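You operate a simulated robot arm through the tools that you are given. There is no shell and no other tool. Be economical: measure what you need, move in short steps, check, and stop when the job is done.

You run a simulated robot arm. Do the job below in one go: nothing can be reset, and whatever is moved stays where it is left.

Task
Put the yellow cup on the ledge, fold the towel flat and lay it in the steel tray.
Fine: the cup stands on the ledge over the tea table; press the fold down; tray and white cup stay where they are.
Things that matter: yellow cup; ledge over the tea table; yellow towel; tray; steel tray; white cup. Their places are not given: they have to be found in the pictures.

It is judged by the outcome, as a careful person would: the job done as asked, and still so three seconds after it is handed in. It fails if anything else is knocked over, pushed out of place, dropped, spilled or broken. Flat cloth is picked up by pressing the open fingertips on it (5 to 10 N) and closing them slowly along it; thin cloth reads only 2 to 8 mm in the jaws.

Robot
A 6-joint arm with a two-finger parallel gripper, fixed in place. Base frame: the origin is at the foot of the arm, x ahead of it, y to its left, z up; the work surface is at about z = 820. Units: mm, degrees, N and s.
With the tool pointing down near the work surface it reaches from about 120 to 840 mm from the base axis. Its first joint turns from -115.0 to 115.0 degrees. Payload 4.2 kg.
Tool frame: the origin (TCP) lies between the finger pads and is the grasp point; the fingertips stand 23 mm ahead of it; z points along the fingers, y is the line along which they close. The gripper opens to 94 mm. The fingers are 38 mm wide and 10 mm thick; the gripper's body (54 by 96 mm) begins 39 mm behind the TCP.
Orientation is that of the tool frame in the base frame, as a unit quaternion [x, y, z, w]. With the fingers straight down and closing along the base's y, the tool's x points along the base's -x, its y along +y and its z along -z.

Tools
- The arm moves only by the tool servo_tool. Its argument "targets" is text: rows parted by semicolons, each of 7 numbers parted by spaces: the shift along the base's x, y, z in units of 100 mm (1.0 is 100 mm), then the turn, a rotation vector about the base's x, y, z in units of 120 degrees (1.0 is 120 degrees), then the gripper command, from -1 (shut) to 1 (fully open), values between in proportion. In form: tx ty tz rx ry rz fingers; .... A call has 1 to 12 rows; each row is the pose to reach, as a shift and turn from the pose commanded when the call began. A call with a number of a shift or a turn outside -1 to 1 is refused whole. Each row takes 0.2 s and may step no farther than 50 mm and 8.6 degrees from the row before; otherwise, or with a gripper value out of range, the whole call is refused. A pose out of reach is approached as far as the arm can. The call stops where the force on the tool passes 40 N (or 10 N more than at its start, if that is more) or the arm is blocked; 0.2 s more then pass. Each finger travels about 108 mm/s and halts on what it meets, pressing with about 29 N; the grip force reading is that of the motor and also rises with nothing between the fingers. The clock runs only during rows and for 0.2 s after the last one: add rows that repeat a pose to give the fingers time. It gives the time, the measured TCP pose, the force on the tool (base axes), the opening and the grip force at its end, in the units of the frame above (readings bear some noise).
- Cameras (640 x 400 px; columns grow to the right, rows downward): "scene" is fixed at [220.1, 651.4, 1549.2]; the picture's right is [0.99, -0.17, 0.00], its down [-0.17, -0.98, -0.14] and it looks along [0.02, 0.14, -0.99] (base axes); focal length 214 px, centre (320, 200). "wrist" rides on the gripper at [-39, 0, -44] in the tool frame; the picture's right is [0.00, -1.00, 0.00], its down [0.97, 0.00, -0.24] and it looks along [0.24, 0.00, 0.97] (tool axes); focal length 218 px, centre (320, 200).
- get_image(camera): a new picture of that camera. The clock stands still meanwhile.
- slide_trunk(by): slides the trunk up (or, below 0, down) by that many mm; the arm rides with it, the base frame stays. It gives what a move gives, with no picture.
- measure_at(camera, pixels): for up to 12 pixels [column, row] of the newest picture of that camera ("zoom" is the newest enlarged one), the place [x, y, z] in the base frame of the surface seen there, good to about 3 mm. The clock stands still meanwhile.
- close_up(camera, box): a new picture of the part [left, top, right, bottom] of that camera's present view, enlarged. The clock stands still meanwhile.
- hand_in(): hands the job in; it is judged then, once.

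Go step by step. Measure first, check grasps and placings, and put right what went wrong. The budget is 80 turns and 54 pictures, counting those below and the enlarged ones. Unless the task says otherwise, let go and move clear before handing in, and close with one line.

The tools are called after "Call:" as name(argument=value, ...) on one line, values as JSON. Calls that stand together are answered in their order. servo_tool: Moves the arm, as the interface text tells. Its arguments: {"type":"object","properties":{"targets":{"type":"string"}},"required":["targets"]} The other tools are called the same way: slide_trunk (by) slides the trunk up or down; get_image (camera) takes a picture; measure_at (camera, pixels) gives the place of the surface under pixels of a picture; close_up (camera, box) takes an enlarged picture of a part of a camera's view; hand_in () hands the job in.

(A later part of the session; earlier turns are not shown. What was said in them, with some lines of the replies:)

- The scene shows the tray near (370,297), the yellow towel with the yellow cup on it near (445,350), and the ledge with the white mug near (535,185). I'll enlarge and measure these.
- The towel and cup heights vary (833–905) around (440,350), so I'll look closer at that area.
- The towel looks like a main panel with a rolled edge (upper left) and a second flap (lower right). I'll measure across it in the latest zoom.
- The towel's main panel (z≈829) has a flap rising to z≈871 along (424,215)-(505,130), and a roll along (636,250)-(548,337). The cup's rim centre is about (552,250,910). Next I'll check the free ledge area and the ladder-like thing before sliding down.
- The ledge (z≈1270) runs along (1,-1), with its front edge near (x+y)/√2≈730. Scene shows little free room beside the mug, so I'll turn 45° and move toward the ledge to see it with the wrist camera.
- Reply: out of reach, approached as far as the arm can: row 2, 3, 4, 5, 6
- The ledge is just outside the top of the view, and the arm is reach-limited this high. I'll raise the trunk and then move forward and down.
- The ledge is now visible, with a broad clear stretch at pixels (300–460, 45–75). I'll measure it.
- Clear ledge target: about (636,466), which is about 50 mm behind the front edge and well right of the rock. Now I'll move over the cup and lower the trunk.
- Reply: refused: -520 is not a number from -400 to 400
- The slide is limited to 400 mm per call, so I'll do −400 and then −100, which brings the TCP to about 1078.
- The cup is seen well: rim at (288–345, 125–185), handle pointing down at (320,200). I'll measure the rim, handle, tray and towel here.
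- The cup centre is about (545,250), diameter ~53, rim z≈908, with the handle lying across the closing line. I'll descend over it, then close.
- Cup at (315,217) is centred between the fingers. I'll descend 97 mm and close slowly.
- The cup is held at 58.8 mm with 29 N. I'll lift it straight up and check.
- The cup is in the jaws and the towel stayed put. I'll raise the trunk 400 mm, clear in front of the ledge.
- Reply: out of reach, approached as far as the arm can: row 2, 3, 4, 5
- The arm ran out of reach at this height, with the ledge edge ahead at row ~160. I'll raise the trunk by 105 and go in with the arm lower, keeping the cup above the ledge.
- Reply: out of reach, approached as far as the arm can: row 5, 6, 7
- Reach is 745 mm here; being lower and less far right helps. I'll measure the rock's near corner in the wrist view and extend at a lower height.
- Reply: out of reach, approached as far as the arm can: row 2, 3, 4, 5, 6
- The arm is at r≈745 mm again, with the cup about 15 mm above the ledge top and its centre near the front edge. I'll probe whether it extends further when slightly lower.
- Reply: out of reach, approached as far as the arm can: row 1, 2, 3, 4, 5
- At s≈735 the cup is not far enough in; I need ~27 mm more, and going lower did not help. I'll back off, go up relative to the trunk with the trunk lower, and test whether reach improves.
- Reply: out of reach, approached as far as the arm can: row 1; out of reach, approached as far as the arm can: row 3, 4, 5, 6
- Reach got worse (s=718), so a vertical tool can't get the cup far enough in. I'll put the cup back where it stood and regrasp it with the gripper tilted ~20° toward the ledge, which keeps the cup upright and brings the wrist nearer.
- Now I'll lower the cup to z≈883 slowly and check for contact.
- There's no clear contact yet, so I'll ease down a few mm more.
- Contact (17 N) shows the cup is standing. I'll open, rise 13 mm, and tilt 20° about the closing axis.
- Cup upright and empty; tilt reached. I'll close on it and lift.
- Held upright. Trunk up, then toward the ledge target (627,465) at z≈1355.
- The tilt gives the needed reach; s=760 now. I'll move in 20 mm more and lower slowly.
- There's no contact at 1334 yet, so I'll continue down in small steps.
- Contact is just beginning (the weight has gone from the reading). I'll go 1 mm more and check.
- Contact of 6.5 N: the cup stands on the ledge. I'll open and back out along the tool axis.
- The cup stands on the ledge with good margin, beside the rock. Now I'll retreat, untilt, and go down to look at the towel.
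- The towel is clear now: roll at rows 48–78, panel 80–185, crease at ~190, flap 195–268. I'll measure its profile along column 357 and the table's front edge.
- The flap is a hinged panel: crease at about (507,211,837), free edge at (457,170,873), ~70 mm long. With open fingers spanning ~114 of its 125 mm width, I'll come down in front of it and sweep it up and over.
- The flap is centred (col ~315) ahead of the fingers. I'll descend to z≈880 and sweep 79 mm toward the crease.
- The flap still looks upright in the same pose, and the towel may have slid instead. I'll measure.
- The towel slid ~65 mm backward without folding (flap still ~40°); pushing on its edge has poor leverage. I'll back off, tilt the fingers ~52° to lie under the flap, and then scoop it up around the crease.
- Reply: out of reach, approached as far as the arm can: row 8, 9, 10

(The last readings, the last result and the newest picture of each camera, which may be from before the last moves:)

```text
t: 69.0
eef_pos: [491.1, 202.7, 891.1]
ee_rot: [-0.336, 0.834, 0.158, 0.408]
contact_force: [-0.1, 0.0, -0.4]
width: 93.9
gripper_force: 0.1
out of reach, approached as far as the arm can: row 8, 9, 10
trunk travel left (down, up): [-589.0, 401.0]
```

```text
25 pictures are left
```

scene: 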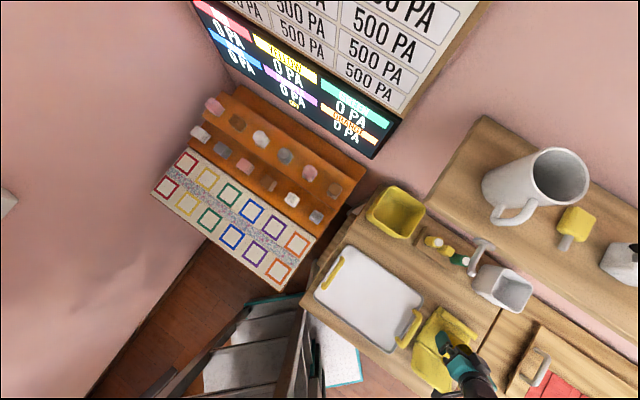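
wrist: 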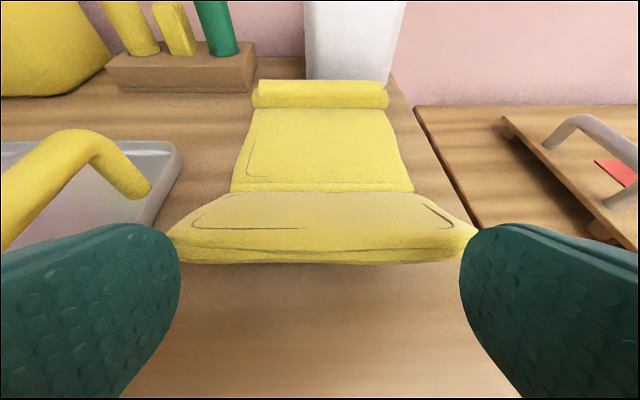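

Tilt reached 52° only by moving inward; 37° was within reach. I'll go back to 37°, back off and lower so the fingertips sit just in front of and under the flap's edge.

Call:
servo_tool(targets="-0.05 -0.045 0 -0.042 0.0453 0 1; -0.1 -0.093 0 -0.084 0.0906 0 1; -0.1 -0.093 -0.15 -0.084 0.0906 0 1; -0.1 -0.093 -0.3 -0.084 0.0906 0 1; -0.1 -0.093 -0.37 -0.084 0.0906 0 1; -0.1 -0.093 -0.37 -0.084 0.0906 0 1")

Call:
get_image(camera="wrist")

```text
t: 70.4
eef_pos: [481.7, 192.4, 853.2]
ee_rot: [-0.353, 0.88, 0.114, 0.296]
contact_force: [1.1, 0.3, -0.3]
width: 94.0
gripper_force: 0.0
trunk travel left (down, up): [-589.0, 401.0]
```

```text
24 pictures are left
```

wrist: 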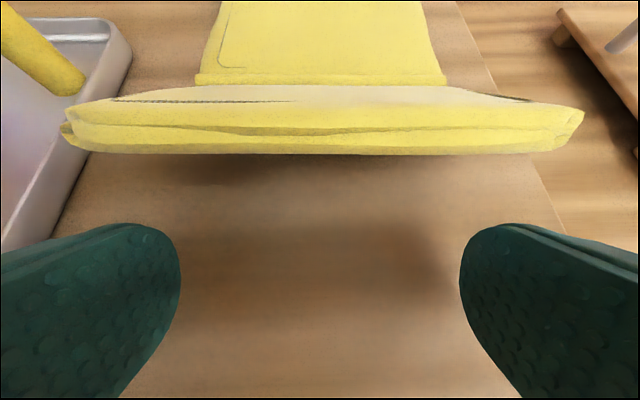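

Fingers are now low (tips ~z 823) about 20 mm in front of the flap edge (row 150). I'll advance under it and begin a slow scooping arc about the crease.

Call:
servo_tool(targets="0.08 0.075 0 0 0 0 1; 0.154 0.143 0 0 0 0 1; 0.165 0.153 0.04 -0.0176 0.0189 0 1; 0.175 0.163 0.08 -0.0352 0.0378 0 1; 0.187 0.174 0.119 -0.0527 0.0566 0 1; 0.198 0.185 0.158 -0.0703 0.0755 0 1; 0.214 0.199 0.196 -0.088 0.0944 0 1; 0.228 0.212 0.233 -0.1055 0.113 0 1")

Call:
get_image(camera="wrist")

```text
t: 72.2
eef_pos: [504.8, 214.1, 876.4]
ee_rot: [-0.367, 0.916, 0.056, 0.15]
contact_force: [-1.0, 0.9, -0.1]
width: 93.9
gripper_force: 0.1
trunk travel left (down, up): [-589.0, 401.0]
```

```text
23 pictures are left
```

wrist: 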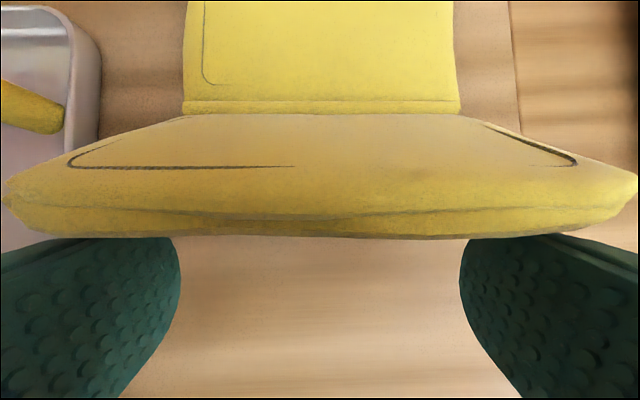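

Call:
measure_at(camera="wrist", pixels=[[320, 60], [320, 106], [320, 118], [320, 150], [320, 180], [320, 205], [320, 230], [190, 108], [458, 105]])

```text
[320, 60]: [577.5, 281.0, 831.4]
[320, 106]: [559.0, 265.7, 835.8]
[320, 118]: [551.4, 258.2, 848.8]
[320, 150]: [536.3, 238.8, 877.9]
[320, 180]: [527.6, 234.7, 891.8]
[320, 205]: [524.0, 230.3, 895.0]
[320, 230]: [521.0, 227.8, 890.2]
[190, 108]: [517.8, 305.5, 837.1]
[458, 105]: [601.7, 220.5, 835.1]
```

The scoop works: flap is now at ~53° and the crease barely moved. I'll continue the arc to vertical, then push past the crease.

Call:
servo_tool(targets="0.04 0.037 0.07 -0.0352 0.0378 0 1; 0.08 0.075 0.14 -0.0703 0.0755 0 1; 0.121 0.112 0.205 -0.1055 0.113 0 1; 0.176 0.163 0.205 -0.1055 0.113 0 1; 0.234 0.218 0.205 -0.1055 0.113 0 1; 0.293 0.272 0.205 -0.1055 0.113 0 1; 0.351 0.327 0.205 -0.1055 0.113 0 1; 0.41 0.381 0.205 -0.1055 0.113 0 1")

Call:
get_image(camera="wrist")

Call:
close_up(camera="scene", box=[380, 280, 520, 400])

```text
t: 74.0
eef_pos: [545.3, 253.6, 898.0]
ee_rot: [-0.373, 0.928, 0.0, 0.0]
contact_force: [-0.3, -0.7, -0.4]
width: 94.2
gripper_force: 0.1
trunk travel left (down, up): [-589.0, 401.0]
```

```text
22 pictures are left
```

wrist: 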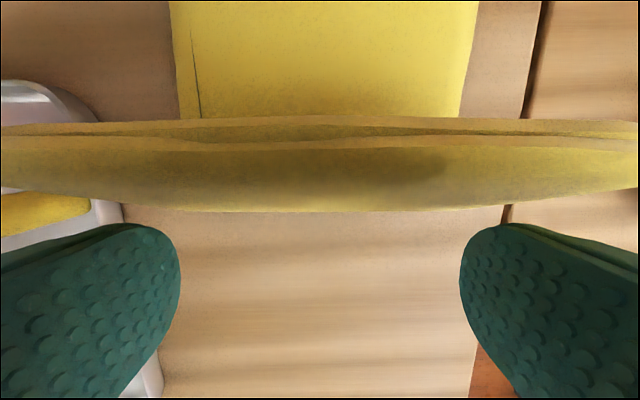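

```text
3.33 times, centred on (450, 340) of scene
```

zoom: 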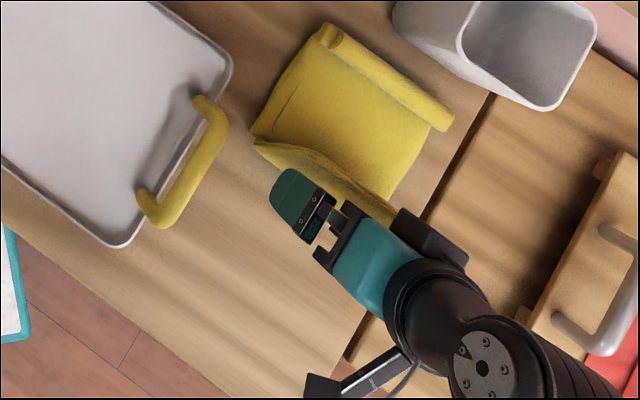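

The flap is now about vertical and the towel hasn't moved. I'll keep pushing past the crease.

Call:
servo_tool(targets="0.05 0.047 0 0 0 0 1; 0.1 0.093 0 0 0 0 1; 0.15 0.14 0 0 0 0 1; 0.2 0.186 0 0 0 0 1; 0.25 0.233 0 0 0 0 1; 0.3 0.279 0 0 0 0 1; 0.3 0.279 0 0 0 0 1")

Call:
get_image(camera="wrist")

```text
t: 75.6
eef_pos: [576.1, 281.5, 897.5]
ee_rot: [-0.373, 0.928, 0.0, 0.0]
contact_force: [0.3, 0.3, -0.4]
width: 94.0
gripper_force: 0.1
trunk travel left (down, up): [-589.0, 401.0]
```

```text
20 pictures are left
```

wrist: 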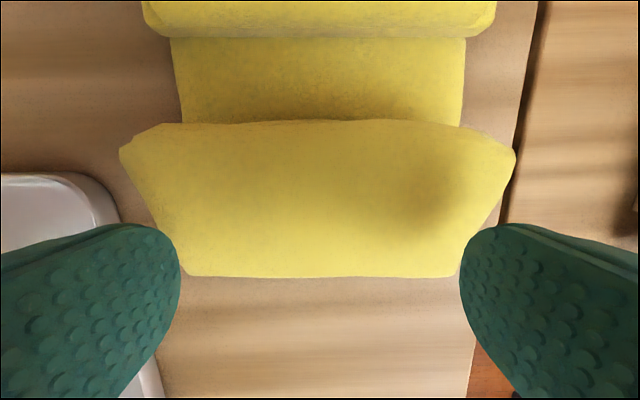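

The flap leans well past the crease. I'll advance 14 mm more and press down slowly until contact.

Call:
servo_tool(targets="0.05 0.047 0 0 0 0 1; 0.1 0.093 0 0 0 0 1; 0.1 0.093 -0.05 0 0 0 1; 0.1 0.093 -0.1 0 0 0 1; 0.1 0.093 -0.14 0 0 0 1; 0.1 0.093 -0.18 0 0 0 1; 0.1 0.093 -0.2 0 0 0 1; 0.1 0.093 -0.22 0 0 0 1; 0.1 0.093 -0.22 0 0 0 1")

Call:
get_image(camera="wrist")

```text
t: 77.6
eef_pos: [586.2, 289.3, 875.0]
ee_rot: [-0.373, 0.928, 0.0, -0.001]
contact_force: [-0.1, -0.2, 0.2]
width: 94.1
gripper_force: 0.1
trunk travel left (down, up): [-589.0, 401.0]
```

```text
19 pictures are left
```

wrist: 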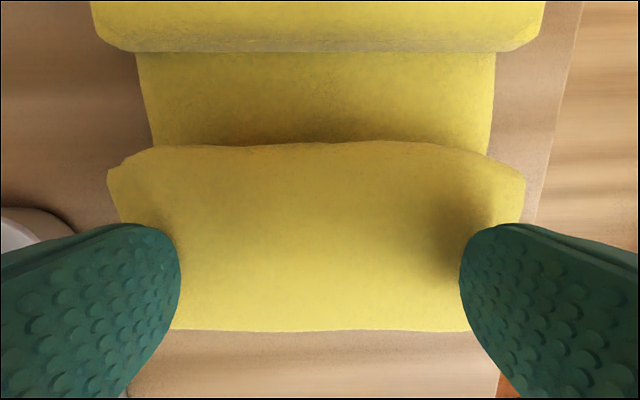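

Flap is coming down; tip z≈852 and no notable force yet. I'll continue down until there's a firm press.

Call:
servo_tool(targets="0 0 -0.04 0 0 0 1; 0 0 -0.08 0 0 0 1; 0 0 -0.11 0 0 0 1; 0 0 -0.13 0 0 0 1; 0 0 -0.13 0 0 0 1")

Call:
measure_at(camera="wrist", pixels=[[320, 150], [320, 200], [320, 250], [320, 320], [320, 100]])

```text
t: 78.7
eef_pos: [586.6, 290.7, 867.7]
ee_rot: [-0.373, 0.928, 0.002, 0.005]
contact_force: [-2.3, -4.5, 18.0]
width: 94.1
gripper_force: 0.0
trunk travel left (down, up): [-589.0, 401.0]
stopped in row 5: the force on the tool passed its limit (the readings are from after the stop); the commanded pose is now the measured one
```

```text
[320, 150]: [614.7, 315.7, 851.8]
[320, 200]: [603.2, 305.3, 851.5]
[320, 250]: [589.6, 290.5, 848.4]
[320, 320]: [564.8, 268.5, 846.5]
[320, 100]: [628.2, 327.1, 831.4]
```

Firm press at tip z≈845 — the flap lies flat. I'll hold briefly, lift and look.

Call:
servo_tool(targets="0 0 0.005 0 0 0 1; 0 0 0.005 0 0 0 1; 0 0 0.1 0 0 0 1; 0 0 0.4 0 0 0 1; 0 0 0.8 0 0 0 1; 0 0 1 0 0 0 1; 0 0 1 0 0 0 1")

Call:
get_image(camera="wrist")

```text
t: 80.3
eef_pos: [587.4, 291.6, 965.0]
ee_rot: [-0.372, 0.928, 0.002, 0.002]
contact_force: [-0.5, -0.4, -0.1]
width: 94.0
gripper_force: 0.1
trunk travel left (down, up): [-589.0, 401.0]
```

```text
18 pictures are left
```

wrist: 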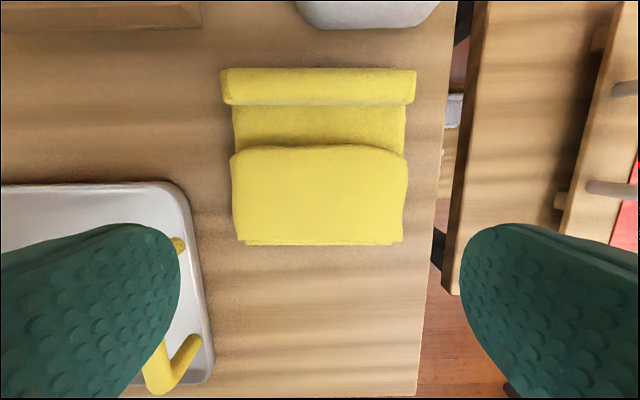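

Call:
measure_at(camera="wrist", pixels=[[320, 72], [320, 88], [320, 103], [320, 120], [320, 150], [320, 165], [320, 200], [320, 240], [222, 88], [415, 88], [235, 200], [405, 200]])

Call:
close_up(camera="wrist", box=[200, 50, 440, 260])

```text
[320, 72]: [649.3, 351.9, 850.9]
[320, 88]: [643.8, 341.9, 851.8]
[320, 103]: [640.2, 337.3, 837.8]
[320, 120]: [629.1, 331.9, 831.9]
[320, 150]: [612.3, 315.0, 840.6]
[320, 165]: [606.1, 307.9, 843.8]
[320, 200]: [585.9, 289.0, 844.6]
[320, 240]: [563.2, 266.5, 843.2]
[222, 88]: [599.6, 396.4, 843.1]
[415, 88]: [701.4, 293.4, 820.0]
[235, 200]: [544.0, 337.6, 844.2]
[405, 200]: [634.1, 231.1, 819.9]
```

```text
1.90 times, centred on (320, 155) of wrist
```

zoom: 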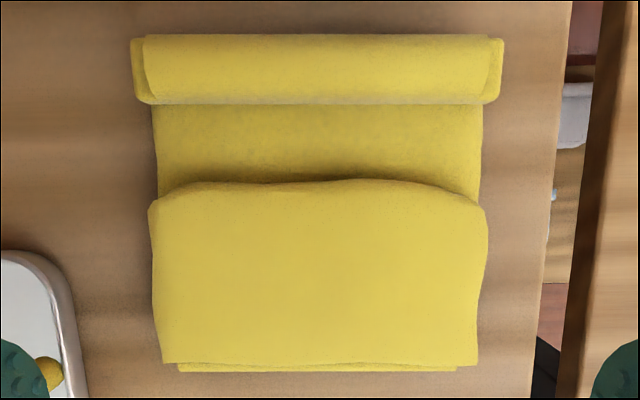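

The fold stays flat (z≈844 across). The roll (λ≈20 mm wide, top 852, around (644,343)) is a good handle for a pinch across it; I'll check clearance to the white container and the stand behind it.

Call:
measure_at(camera="wrist", pixels=[[310, 22], [370, 28], [430, 22], [370, 10], [200, 27], [100, 30], [370, 1], [440, 3], [296, 3], [198, 5]])

Call:
close_up(camera="scene", box=[400, 230, 540, 350])

Call:
measure_at(camera="zoom", pixels=[[340, 205], [360, 120], [480, 100], [575, 160], [515, 270], [400, 225], [250, 110], [310, 140], [330, 100], [295, 95]])

```text
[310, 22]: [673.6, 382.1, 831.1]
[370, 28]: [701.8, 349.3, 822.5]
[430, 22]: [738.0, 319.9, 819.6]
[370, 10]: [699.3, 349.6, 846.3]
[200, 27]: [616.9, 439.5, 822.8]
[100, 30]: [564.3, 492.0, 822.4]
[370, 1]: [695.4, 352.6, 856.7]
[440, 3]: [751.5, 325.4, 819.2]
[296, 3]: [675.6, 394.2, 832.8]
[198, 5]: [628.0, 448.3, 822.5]
```

```text
3.33 times, centred on (470, 290) of scene
```

zoom: 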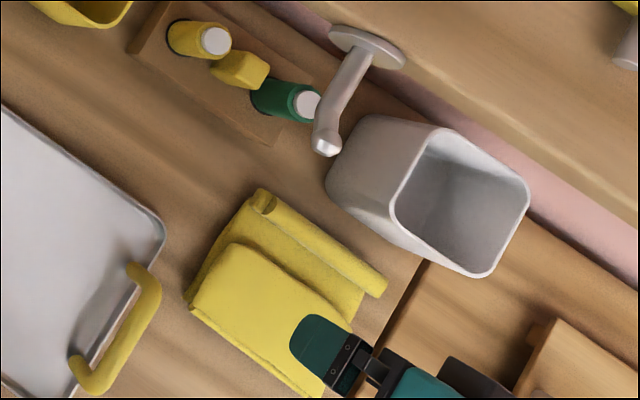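

```text
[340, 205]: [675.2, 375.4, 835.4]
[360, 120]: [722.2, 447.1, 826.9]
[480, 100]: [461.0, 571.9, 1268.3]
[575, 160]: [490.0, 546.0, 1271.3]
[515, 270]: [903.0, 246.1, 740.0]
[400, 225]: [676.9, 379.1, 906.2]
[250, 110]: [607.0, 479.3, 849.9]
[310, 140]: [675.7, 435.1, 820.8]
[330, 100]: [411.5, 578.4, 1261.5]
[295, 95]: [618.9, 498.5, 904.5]
```

The container's front face is at s≈743, too close for the gripper body at the roll's centre, but the roll's left part (t≈172) is clear. I'll turn the gripper −90° and go over (616,375), to drag the towel back first.

Call:
servo_tool(targets="0 0 0 0 0 -0.068 1; 0 0.05 0 0 0 -0.136 1; 0.03 0.1 0 0 0 -0.204 1; 0.06 0.2 0 0 0 -0.272 1; 0.1 0.3 0 0 0 -0.34 1; 0.13 0.4 0 0 0 -0.408 1; 0.16 0.5 0 0 0 -0.476 1; 0.2 0.6 0 0 0 -0.544 1; 0.24 0.7 0 0 0 -0.612 1; 0.29 0.83 0 0 0 -0.68 1; 0.29 0.83 0 0 0 -0.748 1; 0.29 0.83 0 0 0 -0.75 1")

Call:
get_image(camera="wrist")

```text
t: 82.9
eef_pos: [615.9, 374.3, 964.7]
ee_rot: [0.393, 0.919, -0.001, 0.002]
contact_force: [-0.6, 0.5, 0.1]
width: 94.0
gripper_force: 0.0
trunk travel left (down, up): [-589.0, 401.0]
```

```text
15 pictures are left
```

wrist: 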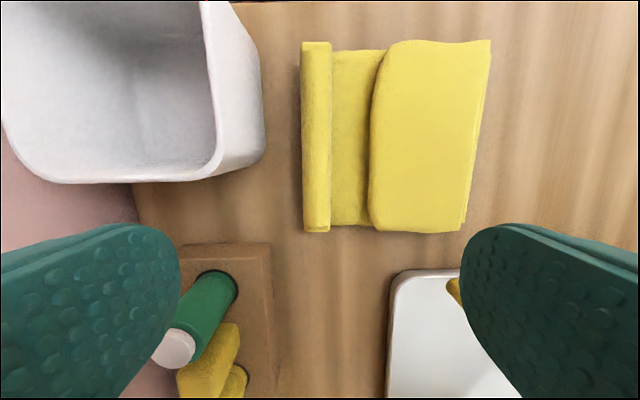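

The roll (col ~316) is aligned between the fingers. I'll narrow the opening to ~46 mm, shift slightly away from the container, and descend.

Call:
servo_tool(targets="-0.084 0.016 0 0 0 0 0.5; -0.084 0.016 -0.1 0 0 0 -0.02; -0.084 0.016 -0.3 0 0 0 -0.02; -0.084 0.016 -0.6 0 0 0 -0.02; -0.084 0.016 -0.85 0 0 0 -0.02; -0.084 0.016 -0.85 0 0 0 -0.02")

Call:
get_image(camera="wrist")

```text
t: 84.3
eef_pos: [607.7, 374.8, 880.6]
ee_rot: [0.393, 0.92, -0.001, 0.002]
contact_force: [-0.5, 0.7, 1.4]
width: 46.1
gripper_force: 0.0
trunk travel left (down, up): [-589.0, 401.0]
```

```text
14 pictures are left
```

wrist: 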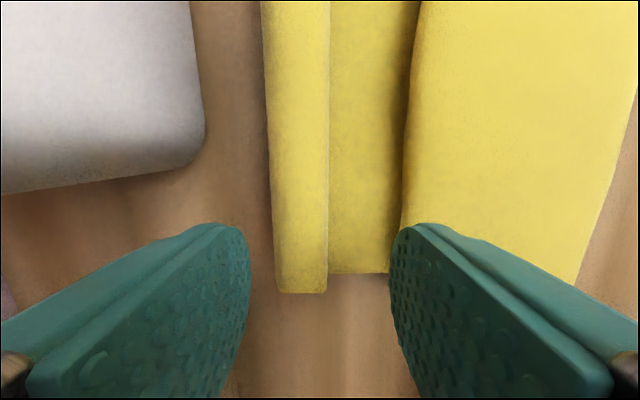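

The right finger would land on the flap's edge (col ~405), so I need a narrower opening and a ~7 mm shift toward the container. First I'll measure the container corner and the roll.

Call:
measure_at(camera="wrist", pixels=[[200, 150], [190, 165], [150, 172], [50, 188], [185, 60], [100, 175], [10, 190], [278, 250], [326, 250], [345, 250], [398, 200], [300, 285]])

```text
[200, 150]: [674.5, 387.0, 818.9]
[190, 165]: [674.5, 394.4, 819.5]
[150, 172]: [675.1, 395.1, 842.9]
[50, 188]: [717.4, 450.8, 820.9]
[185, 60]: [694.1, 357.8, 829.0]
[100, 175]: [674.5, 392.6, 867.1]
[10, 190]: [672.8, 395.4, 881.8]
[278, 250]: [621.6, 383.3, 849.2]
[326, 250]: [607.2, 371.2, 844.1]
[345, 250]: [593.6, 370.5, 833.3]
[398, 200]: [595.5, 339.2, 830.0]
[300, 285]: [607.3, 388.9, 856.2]
```

The container starts at t≥197, so the body (t≤192) is clear. I'll shift 6 mm, narrow to 34 mm, descend and close on the roll.

Call:
servo_tool(targets="0.044 0.041 0 0 0 0 -0.277; 0.044 0.041 0 0 0 0 -0.277; 0.044 0.041 -0.12 0 0 0 -0.277; 0.044 0.041 -0.2 0 0 0 -0.277; 0.044 0.041 -0.235 0 0 0 -0.277; 0.044 0.041 -0.235 0 0 0 -0.45; 0.044 0.041 -0.235 0 0 0 -0.6; 0.044 0.041 -0.235 0 0 0 -0.75; 0.044 0.041 -0.235 0 0 0 -0.9; 0.044 0.041 -0.235 0 0 0 -0.9")

```text
t: 86.5
eef_pos: [612.4, 380.1, 857.0]
ee_rot: [0.392, 0.92, -0.001, 0.003]
contact_force: [-0.5, -0.4, -0.1]
width: 21.5
gripper_force: 29.2
trunk travel left (down, up): [-589.0, 401.0]
```

Roll gripped (21.5 mm, 29 N). I'll drag the towel 60 mm back toward the front, then release and lift to regrasp at the centre.

Call:
servo_tool(targets="-0.07 -0.07 0.01 0 0 0 -0.9; -0.15 -0.14 0.01 0 0 0 -0.9; -0.22 -0.21 0.01 0 0 0 -0.9; -0.29 -0.27 0.01 0 0 0 -0.9; -0.37 -0.34 0.01 0 0 0 -0.9; -0.44 -0.41 0.01 0 0 0 -0.9; -0.44 -0.41 0 0 0 0 -0.6; -0.44 -0.41 0 0 0 0 -0.27; -0.44 -0.41 0.2 0 0 0 -0.27; -0.44 -0.41 0.6 0 0 0 -0.27; -0.44 -0.41 1 0 0 0 -0.27; -0.44 -0.41 1 0 0 0 -0.27")

Call:
get_image(camera="wrist")

```text
t: 89.1
eef_pos: [567.0, 338.5, 956.8]
ee_rot: [0.392, 0.92, -0.001, 0.003]
contact_force: [-1.1, -0.7, -0.3]
width: 34.1
gripper_force: 0.1
trunk travel left (down, up): [-589.0, 401.0]
```

```text
13 pictures are left
```

wrist: 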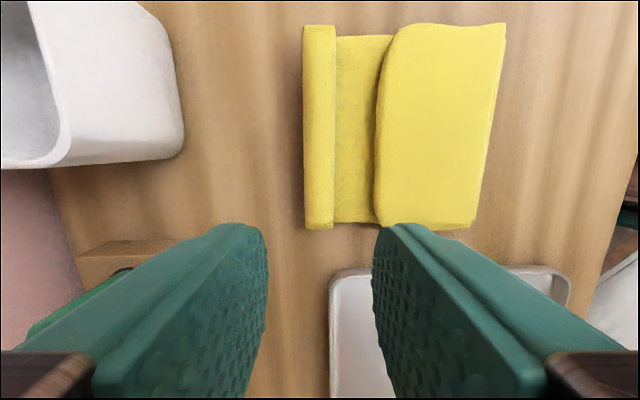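

The towel slid back cleanly with the fold intact. I'll measure the roll for the centre grasp.

Call:
measure_at(camera="wrist", pixels=[[306, 125], [320, 125], [333, 125], [345, 125], [373, 125], [320, 32], [320, 222], [430, 125], [490, 125], [478, 200]])

```text
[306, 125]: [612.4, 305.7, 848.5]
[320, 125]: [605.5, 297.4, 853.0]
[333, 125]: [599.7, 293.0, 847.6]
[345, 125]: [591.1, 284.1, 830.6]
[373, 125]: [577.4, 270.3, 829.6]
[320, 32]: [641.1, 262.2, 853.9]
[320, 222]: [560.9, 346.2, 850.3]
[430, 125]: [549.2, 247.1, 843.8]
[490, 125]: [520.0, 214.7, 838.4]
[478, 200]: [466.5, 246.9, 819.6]
```

Roll centre is (602,303). I'll move there and descend, then close.

Call:
servo_tool(targets="0.18 -0.18 0 0 0 0 -0.27; 0.35 -0.355 0 0 0 0 -0.27; 0.35 -0.355 -0.3 0 0 0 -0.27; 0.35 -0.355 -0.6 0 0 0 -0.27; 0.35 -0.355 -0.75 0 0 0 -0.27; 0.35 -0.355 -0.75 0 0 0 -0.27")

Call:
get_image(camera="wrist")

```text
t: 90.5
eef_pos: [602.8, 304.3, 881.2]
ee_rot: [0.392, 0.92, -0.001, 0.003]
contact_force: [-0.6, 0.8, 0.7]
width: 34.5
gripper_force: 0.0
trunk travel left (down, up): [-589.0, 401.0]
```

```text
12 pictures are left
```

wrist: 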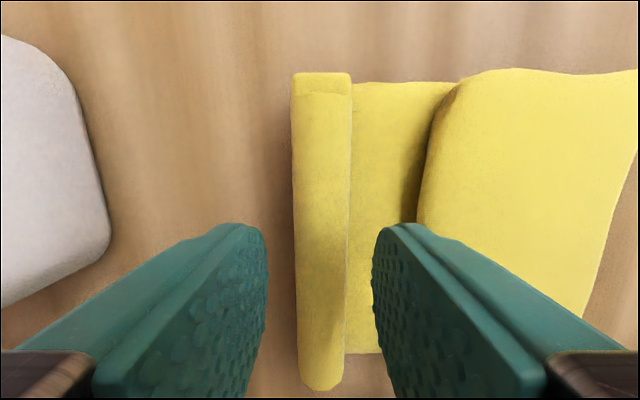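

Well centred, and the right finger clears the flap edge. I'll descend 24 mm, close, and lift 30 mm.

Call:
servo_tool(targets="0 0 -0.12 0 0 0 -0.27; 0 0 -0.2 0 0 0 -0.27; 0 0 -0.245 0 0 0 -0.27; 0 0 -0.245 0 0 0 -0.45; 0 0 -0.245 0 0 0 -0.65; 0 0 -0.245 0 0 0 -0.95; 0 0 -0.245 0 0 0 -0.95; 0 0 -0.2 0 0 0 -0.95; 0 0 -0.1 0 0 0 -0.95; 0 0 0.05 0 0 0 -0.95; 0 0 0.05 0 0 0 -0.95")

Call:
get_image(camera="wrist")

```text
t: 92.9
eef_pos: [602.1, 302.1, 886.7]
ee_rot: [0.392, 0.92, -0.001, 0.002]
contact_force: [0.6, 0.0, -1.0]
width: 21.5
gripper_force: 29.0
trunk travel left (down, up): [-589.0, 401.0]
```

```text
11 pictures are left
```

wrist: 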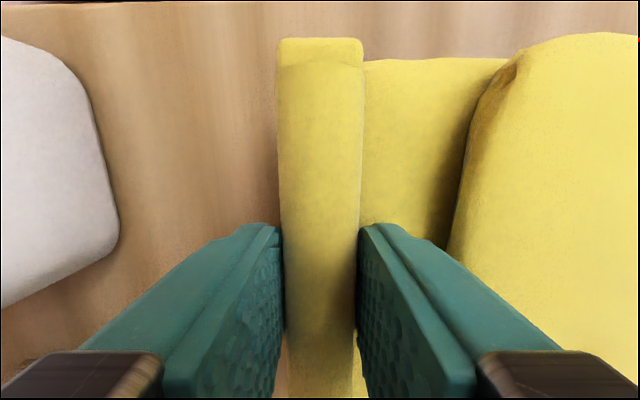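

The towel came up with the roll (21.5 mm, 29 N) and stays rigid. I'll lift 90 mm more and check from the scene camera.

Call:
servo_tool(targets="0 0 0.2 0 0 0 -0.95; 0 0 0.4 0 0 0 -0.95; 0 0 0.6 0 0 0 -0.95; 0 0 0.8 0 0 0 -0.95; 0 0 1 0 0 0 -0.95; 0 0 1 0 0 0 -0.95")

Call:
close_up(camera="scene", box=[300, 200, 540, 400])

Call:
measure_at(camera="zoom", pixels=[[20, 150], [70, 100], [130, 160], [200, 280], [35, 180], [250, 290], [185, 200], [120, 230]])

```text
t: 94.3
eef_pos: [602.6, 303.5, 986.4]
ee_rot: [0.393, 0.92, -0.001, 0.003]
contact_force: [0.1, -0.8, 0.0]
width: 21.4
gripper_force: 28.9
trunk travel left (down, up): [-589.0, 401.0]
```

```text
2.00 times, centred on (420, 300) of scene
```

zoom: 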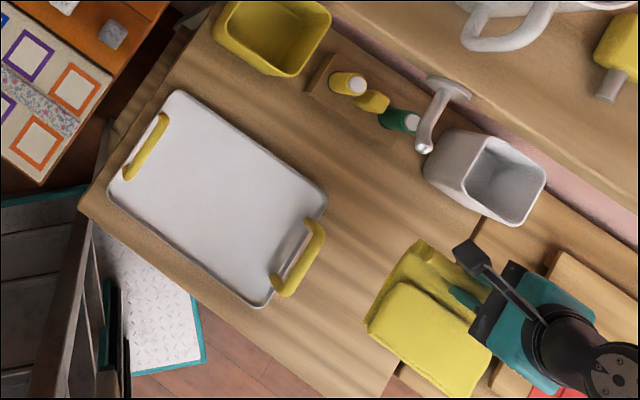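

```text
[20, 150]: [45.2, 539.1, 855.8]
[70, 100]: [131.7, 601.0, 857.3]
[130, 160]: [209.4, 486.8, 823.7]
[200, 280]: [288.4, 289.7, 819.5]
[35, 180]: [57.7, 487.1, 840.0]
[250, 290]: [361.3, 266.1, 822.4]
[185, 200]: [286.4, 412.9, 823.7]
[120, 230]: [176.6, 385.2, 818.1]
```

The towel hangs level with the fold kept. The tray centre works out to about (336,412); with the towel's centre 55 mm behind the grip, the TCP target is (376,450). I'll carry it there high.

Call:
servo_tool(targets="-0.25 0.16 0 0 0 0 -0.95; -0.5 0.32 0 0 0 0 -0.95; -0.75 0.49 0 0 0 0 -0.95; -1 0.65 0 0 0 0 -0.95; -1 0.65 0 0 0 0 -0.95")

Call:
servo_tool(targets="-0.25 0.16 0 0 0 0 -0.95; -0.5 0.32 0 0 0 0 -0.95; -0.75 0.49 0 0 0 0 -0.95; -1 0.65 0 0 0 0 -0.95; -1 0.65 0 0 0 0 -0.95")

Call:
servo_tool(targets="-0.13 0.08 0 0 0 0 -0.95; -0.266 0.16 -0.1 0 0 0 -0.95; -0.266 0.16 -0.3 0 0 0 -0.95; -0.266 0.16 -0.5 0 0 0 -0.95; -0.266 0.16 -0.5 0 0 0 -0.95")

Call:
close_up(camera="scene", box=[300, 200, 540, 400])

Call:
get_image(camera="wrist")

```text
t: 95.5
eef_pos: [501.5, 368.0, 987.3]
ee_rot: [0.393, 0.92, -0.001, 0.003]
contact_force: [0.3, -1.0, -1.9]
width: 21.3
gripper_force: 28.3
trunk travel left (down, up): [-589.0, 401.0]
```

```text
t: 96.7
eef_pos: [403.4, 434.1, 985.7]
ee_rot: [0.394, 0.919, -0.001, 0.003]
contact_force: [0.3, 0.4, -0.9]
width: 21.4
gripper_force: 28.6
trunk travel left (down, up): [-589.0, 401.0]
```

```text
t: 97.9
eef_pos: [376.7, 448.9, 936.0]
ee_rot: [0.392, 0.92, -0.001, 0.003]
contact_force: [-0.5, -0.7, -1.3]
width: 21.5
gripper_force: 28.5
trunk travel left (down, up): [-589.0, 401.0]
```

```text
2.00 times, centred on (420, 300) of scene
```

zoom: 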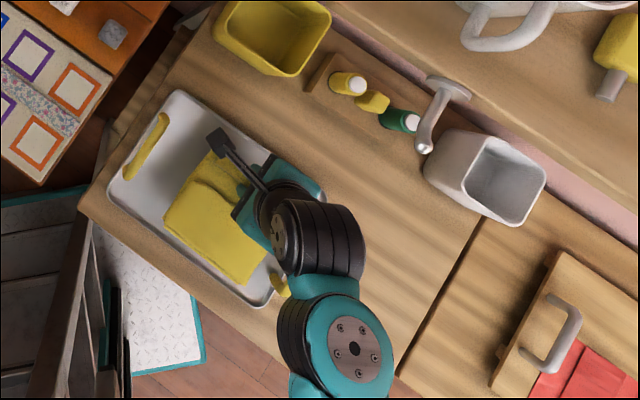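

```text
8 pictures are left
```

wrist: 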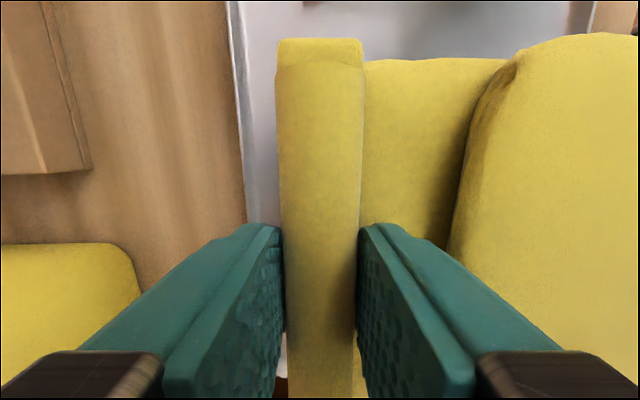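

The towel is over the tray, with the back rim visible at col 240 outside the roll. I'll lower to just above the tray floor.

Call:
servo_tool(targets="0 0 -0.25 0 0 0 -0.95; 0 0 -0.5 0 0 0 -0.95; 0 0 -0.66 0 0 0 -0.95; 0 0 -0.69 0 0 0 -0.95; 0 0 -0.71 0 0 0 -0.95; 0 0 -0.71 0 0 0 -0.95")

```text
t: 99.3
eef_pos: [376.7, 450.1, 865.1]
ee_rot: [0.393, 0.919, -0.002, 0.003]
contact_force: [0.1, 0.6, -1.1]
width: 21.5
gripper_force: 28.8
trunk travel left (down, up): [-589.0, 401.0]
```

Call:
servo_tool(targets="0 0 -0.015 0 0 0 -0.95; 0 0 -0.03 0 0 0 -0.95; 0 0 -0.04 0 0 0 -0.95; 0 0 -0.04 0 0 0 -0.95")

```text
t: 100.3
eef_pos: [376.1, 448.7, 861.1]
ee_rot: [0.392, 0.92, -0.001, 0.002]
contact_force: [-0.6, -0.4, -1.7]
width: 21.4
gripper_force: 29.1
trunk travel left (down, up): [-589.0, 401.0]
```

No contact at 861 yet; I'll ease down a few mm more.

Call:
servo_tool(targets="0 0 -0.01 0 0 0 -0.95; 0 0 -0.02 0 0 0 -0.95; 0 0 -0.02 0 0 0 -0.95")

```text
t: 101.1
eef_pos: [376.6, 449.1, 860.1]
ee_rot: [0.392, 0.92, -0.001, 0.002]
contact_force: [0.6, -1.3, 11.7]
width: 21.4
gripper_force: 28.8
trunk travel left (down, up): [-589.0, 401.0]
```

Contact (11.7 N): it rests on the tray floor. I'll open narrowly, lift clear and look.

Call:
servo_tool(targets="0 0 0.015 0 0 0 -0.5; 0 0 0.015 0 0 0 -0.27; 0 0 0.015 0 0 0 -0.27; 0 0 0.1 0 0 0 -0.27; 0 0 0.4 0 0 0 -0.27; 0 0 0.8 0 0 0 -0.27; 0 0 1 0 0 0 -0.27; 0 0 1 0 0 0 -0.27")

Call:
get_image(camera="wrist")

```text
t: 102.9
eef_pos: [376.0, 448.2, 959.7]
ee_rot: [0.392, 0.92, -0.001, 0.003]
contact_force: [0.4, 0.0, 0.7]
width: 34.2
gripper_force: 0.0
trunk travel left (down, up): [-589.0, 401.0]
```

```text
7 pictures are left
```

wrist: 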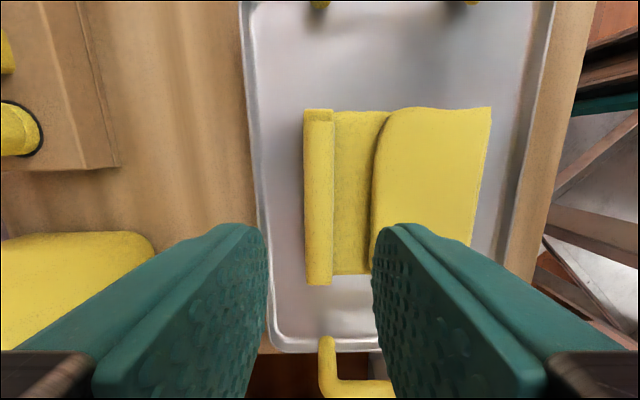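

The towel lies inside the tray with the fold kept. I'll check that it is flat.

Call:
measure_at(camera="wrist", pixels=[[345, 190], [320, 190], [380, 180], [400, 150], [430, 180], [460, 150], [480, 180], [485, 115], [390, 115], [290, 250], [400, 60]])

```text
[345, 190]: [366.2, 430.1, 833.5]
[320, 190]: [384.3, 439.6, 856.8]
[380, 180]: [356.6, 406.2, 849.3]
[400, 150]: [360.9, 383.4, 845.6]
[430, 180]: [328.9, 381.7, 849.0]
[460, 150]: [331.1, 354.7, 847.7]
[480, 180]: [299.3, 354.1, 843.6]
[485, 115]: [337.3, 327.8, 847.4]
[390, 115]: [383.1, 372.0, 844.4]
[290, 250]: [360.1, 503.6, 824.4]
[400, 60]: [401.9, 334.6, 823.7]
```

All flat: panel 834, flap 844–849, same as when pressed. I'll rise clear and take a final look at everything.

Call:
servo_tool(targets="0 -0.2 0.3 0 0 0 0; -0.1 -0.5 0.6 0 0 0 0.5; -0.3 -0.8 0.9 0 0 0 1; -0.5 -1 1 0 0 0 1; -0.7 -1 1 0 0 0 1; -0.7 -1 1 0 0 0 1")

Call:
slide_trunk(by=400)

Call:
get_image(camera="scene")

Call:
get_image(camera="wrist")

```text
t: 104.3
eef_pos: [328.0, 346.6, 1059.1]
ee_rot: [0.415, 0.91, -0.003, 0.002]
contact_force: [-0.1, 0.3, -0.2]
width: 93.8
gripper_force: 0.1
trunk travel left (down, up): [-589.0, 401.0]
```

```text
t: 108.2
eef_pos: [322.0, 347.2, 1456.6]
ee_rot: [0.411, 0.912, -0.003, 0.004]
contact_force: [1.0, -0.2, -0.2]
width: 94.1
gripper_force: 0.0
trunk travel left (down, up): [-989.0, 1.0]
```

```text
6 pictures are left
```

scene: 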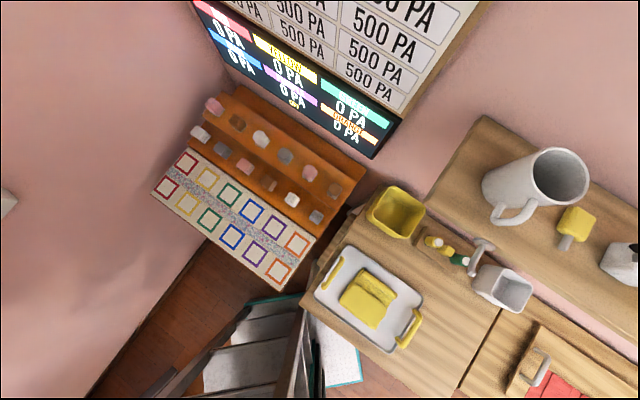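

```text
5 pictures are left
```

wrist: 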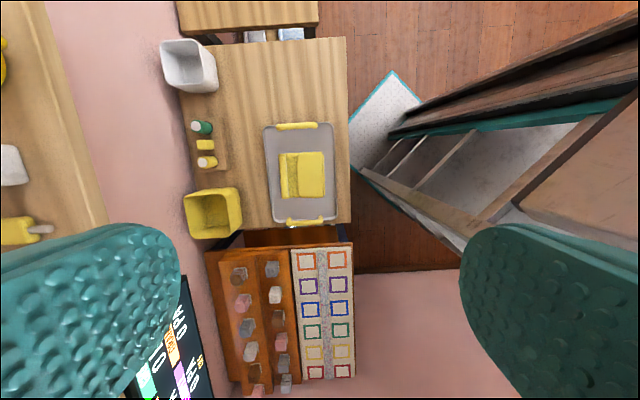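

The final views show the folded towel centred in the tray, and the tray and white mug at their original pixels. The yellow cup is still on the ledge (the yellow at the top left of the wrist view), and the arm is clear, so I'm handing in.

Call:
hand_in()

```text
The job is handed in.
```

The yellow cup stands on the ledge and the towel lies folded, pressed flat, in the steel tray; the tray and white cup are where they were.
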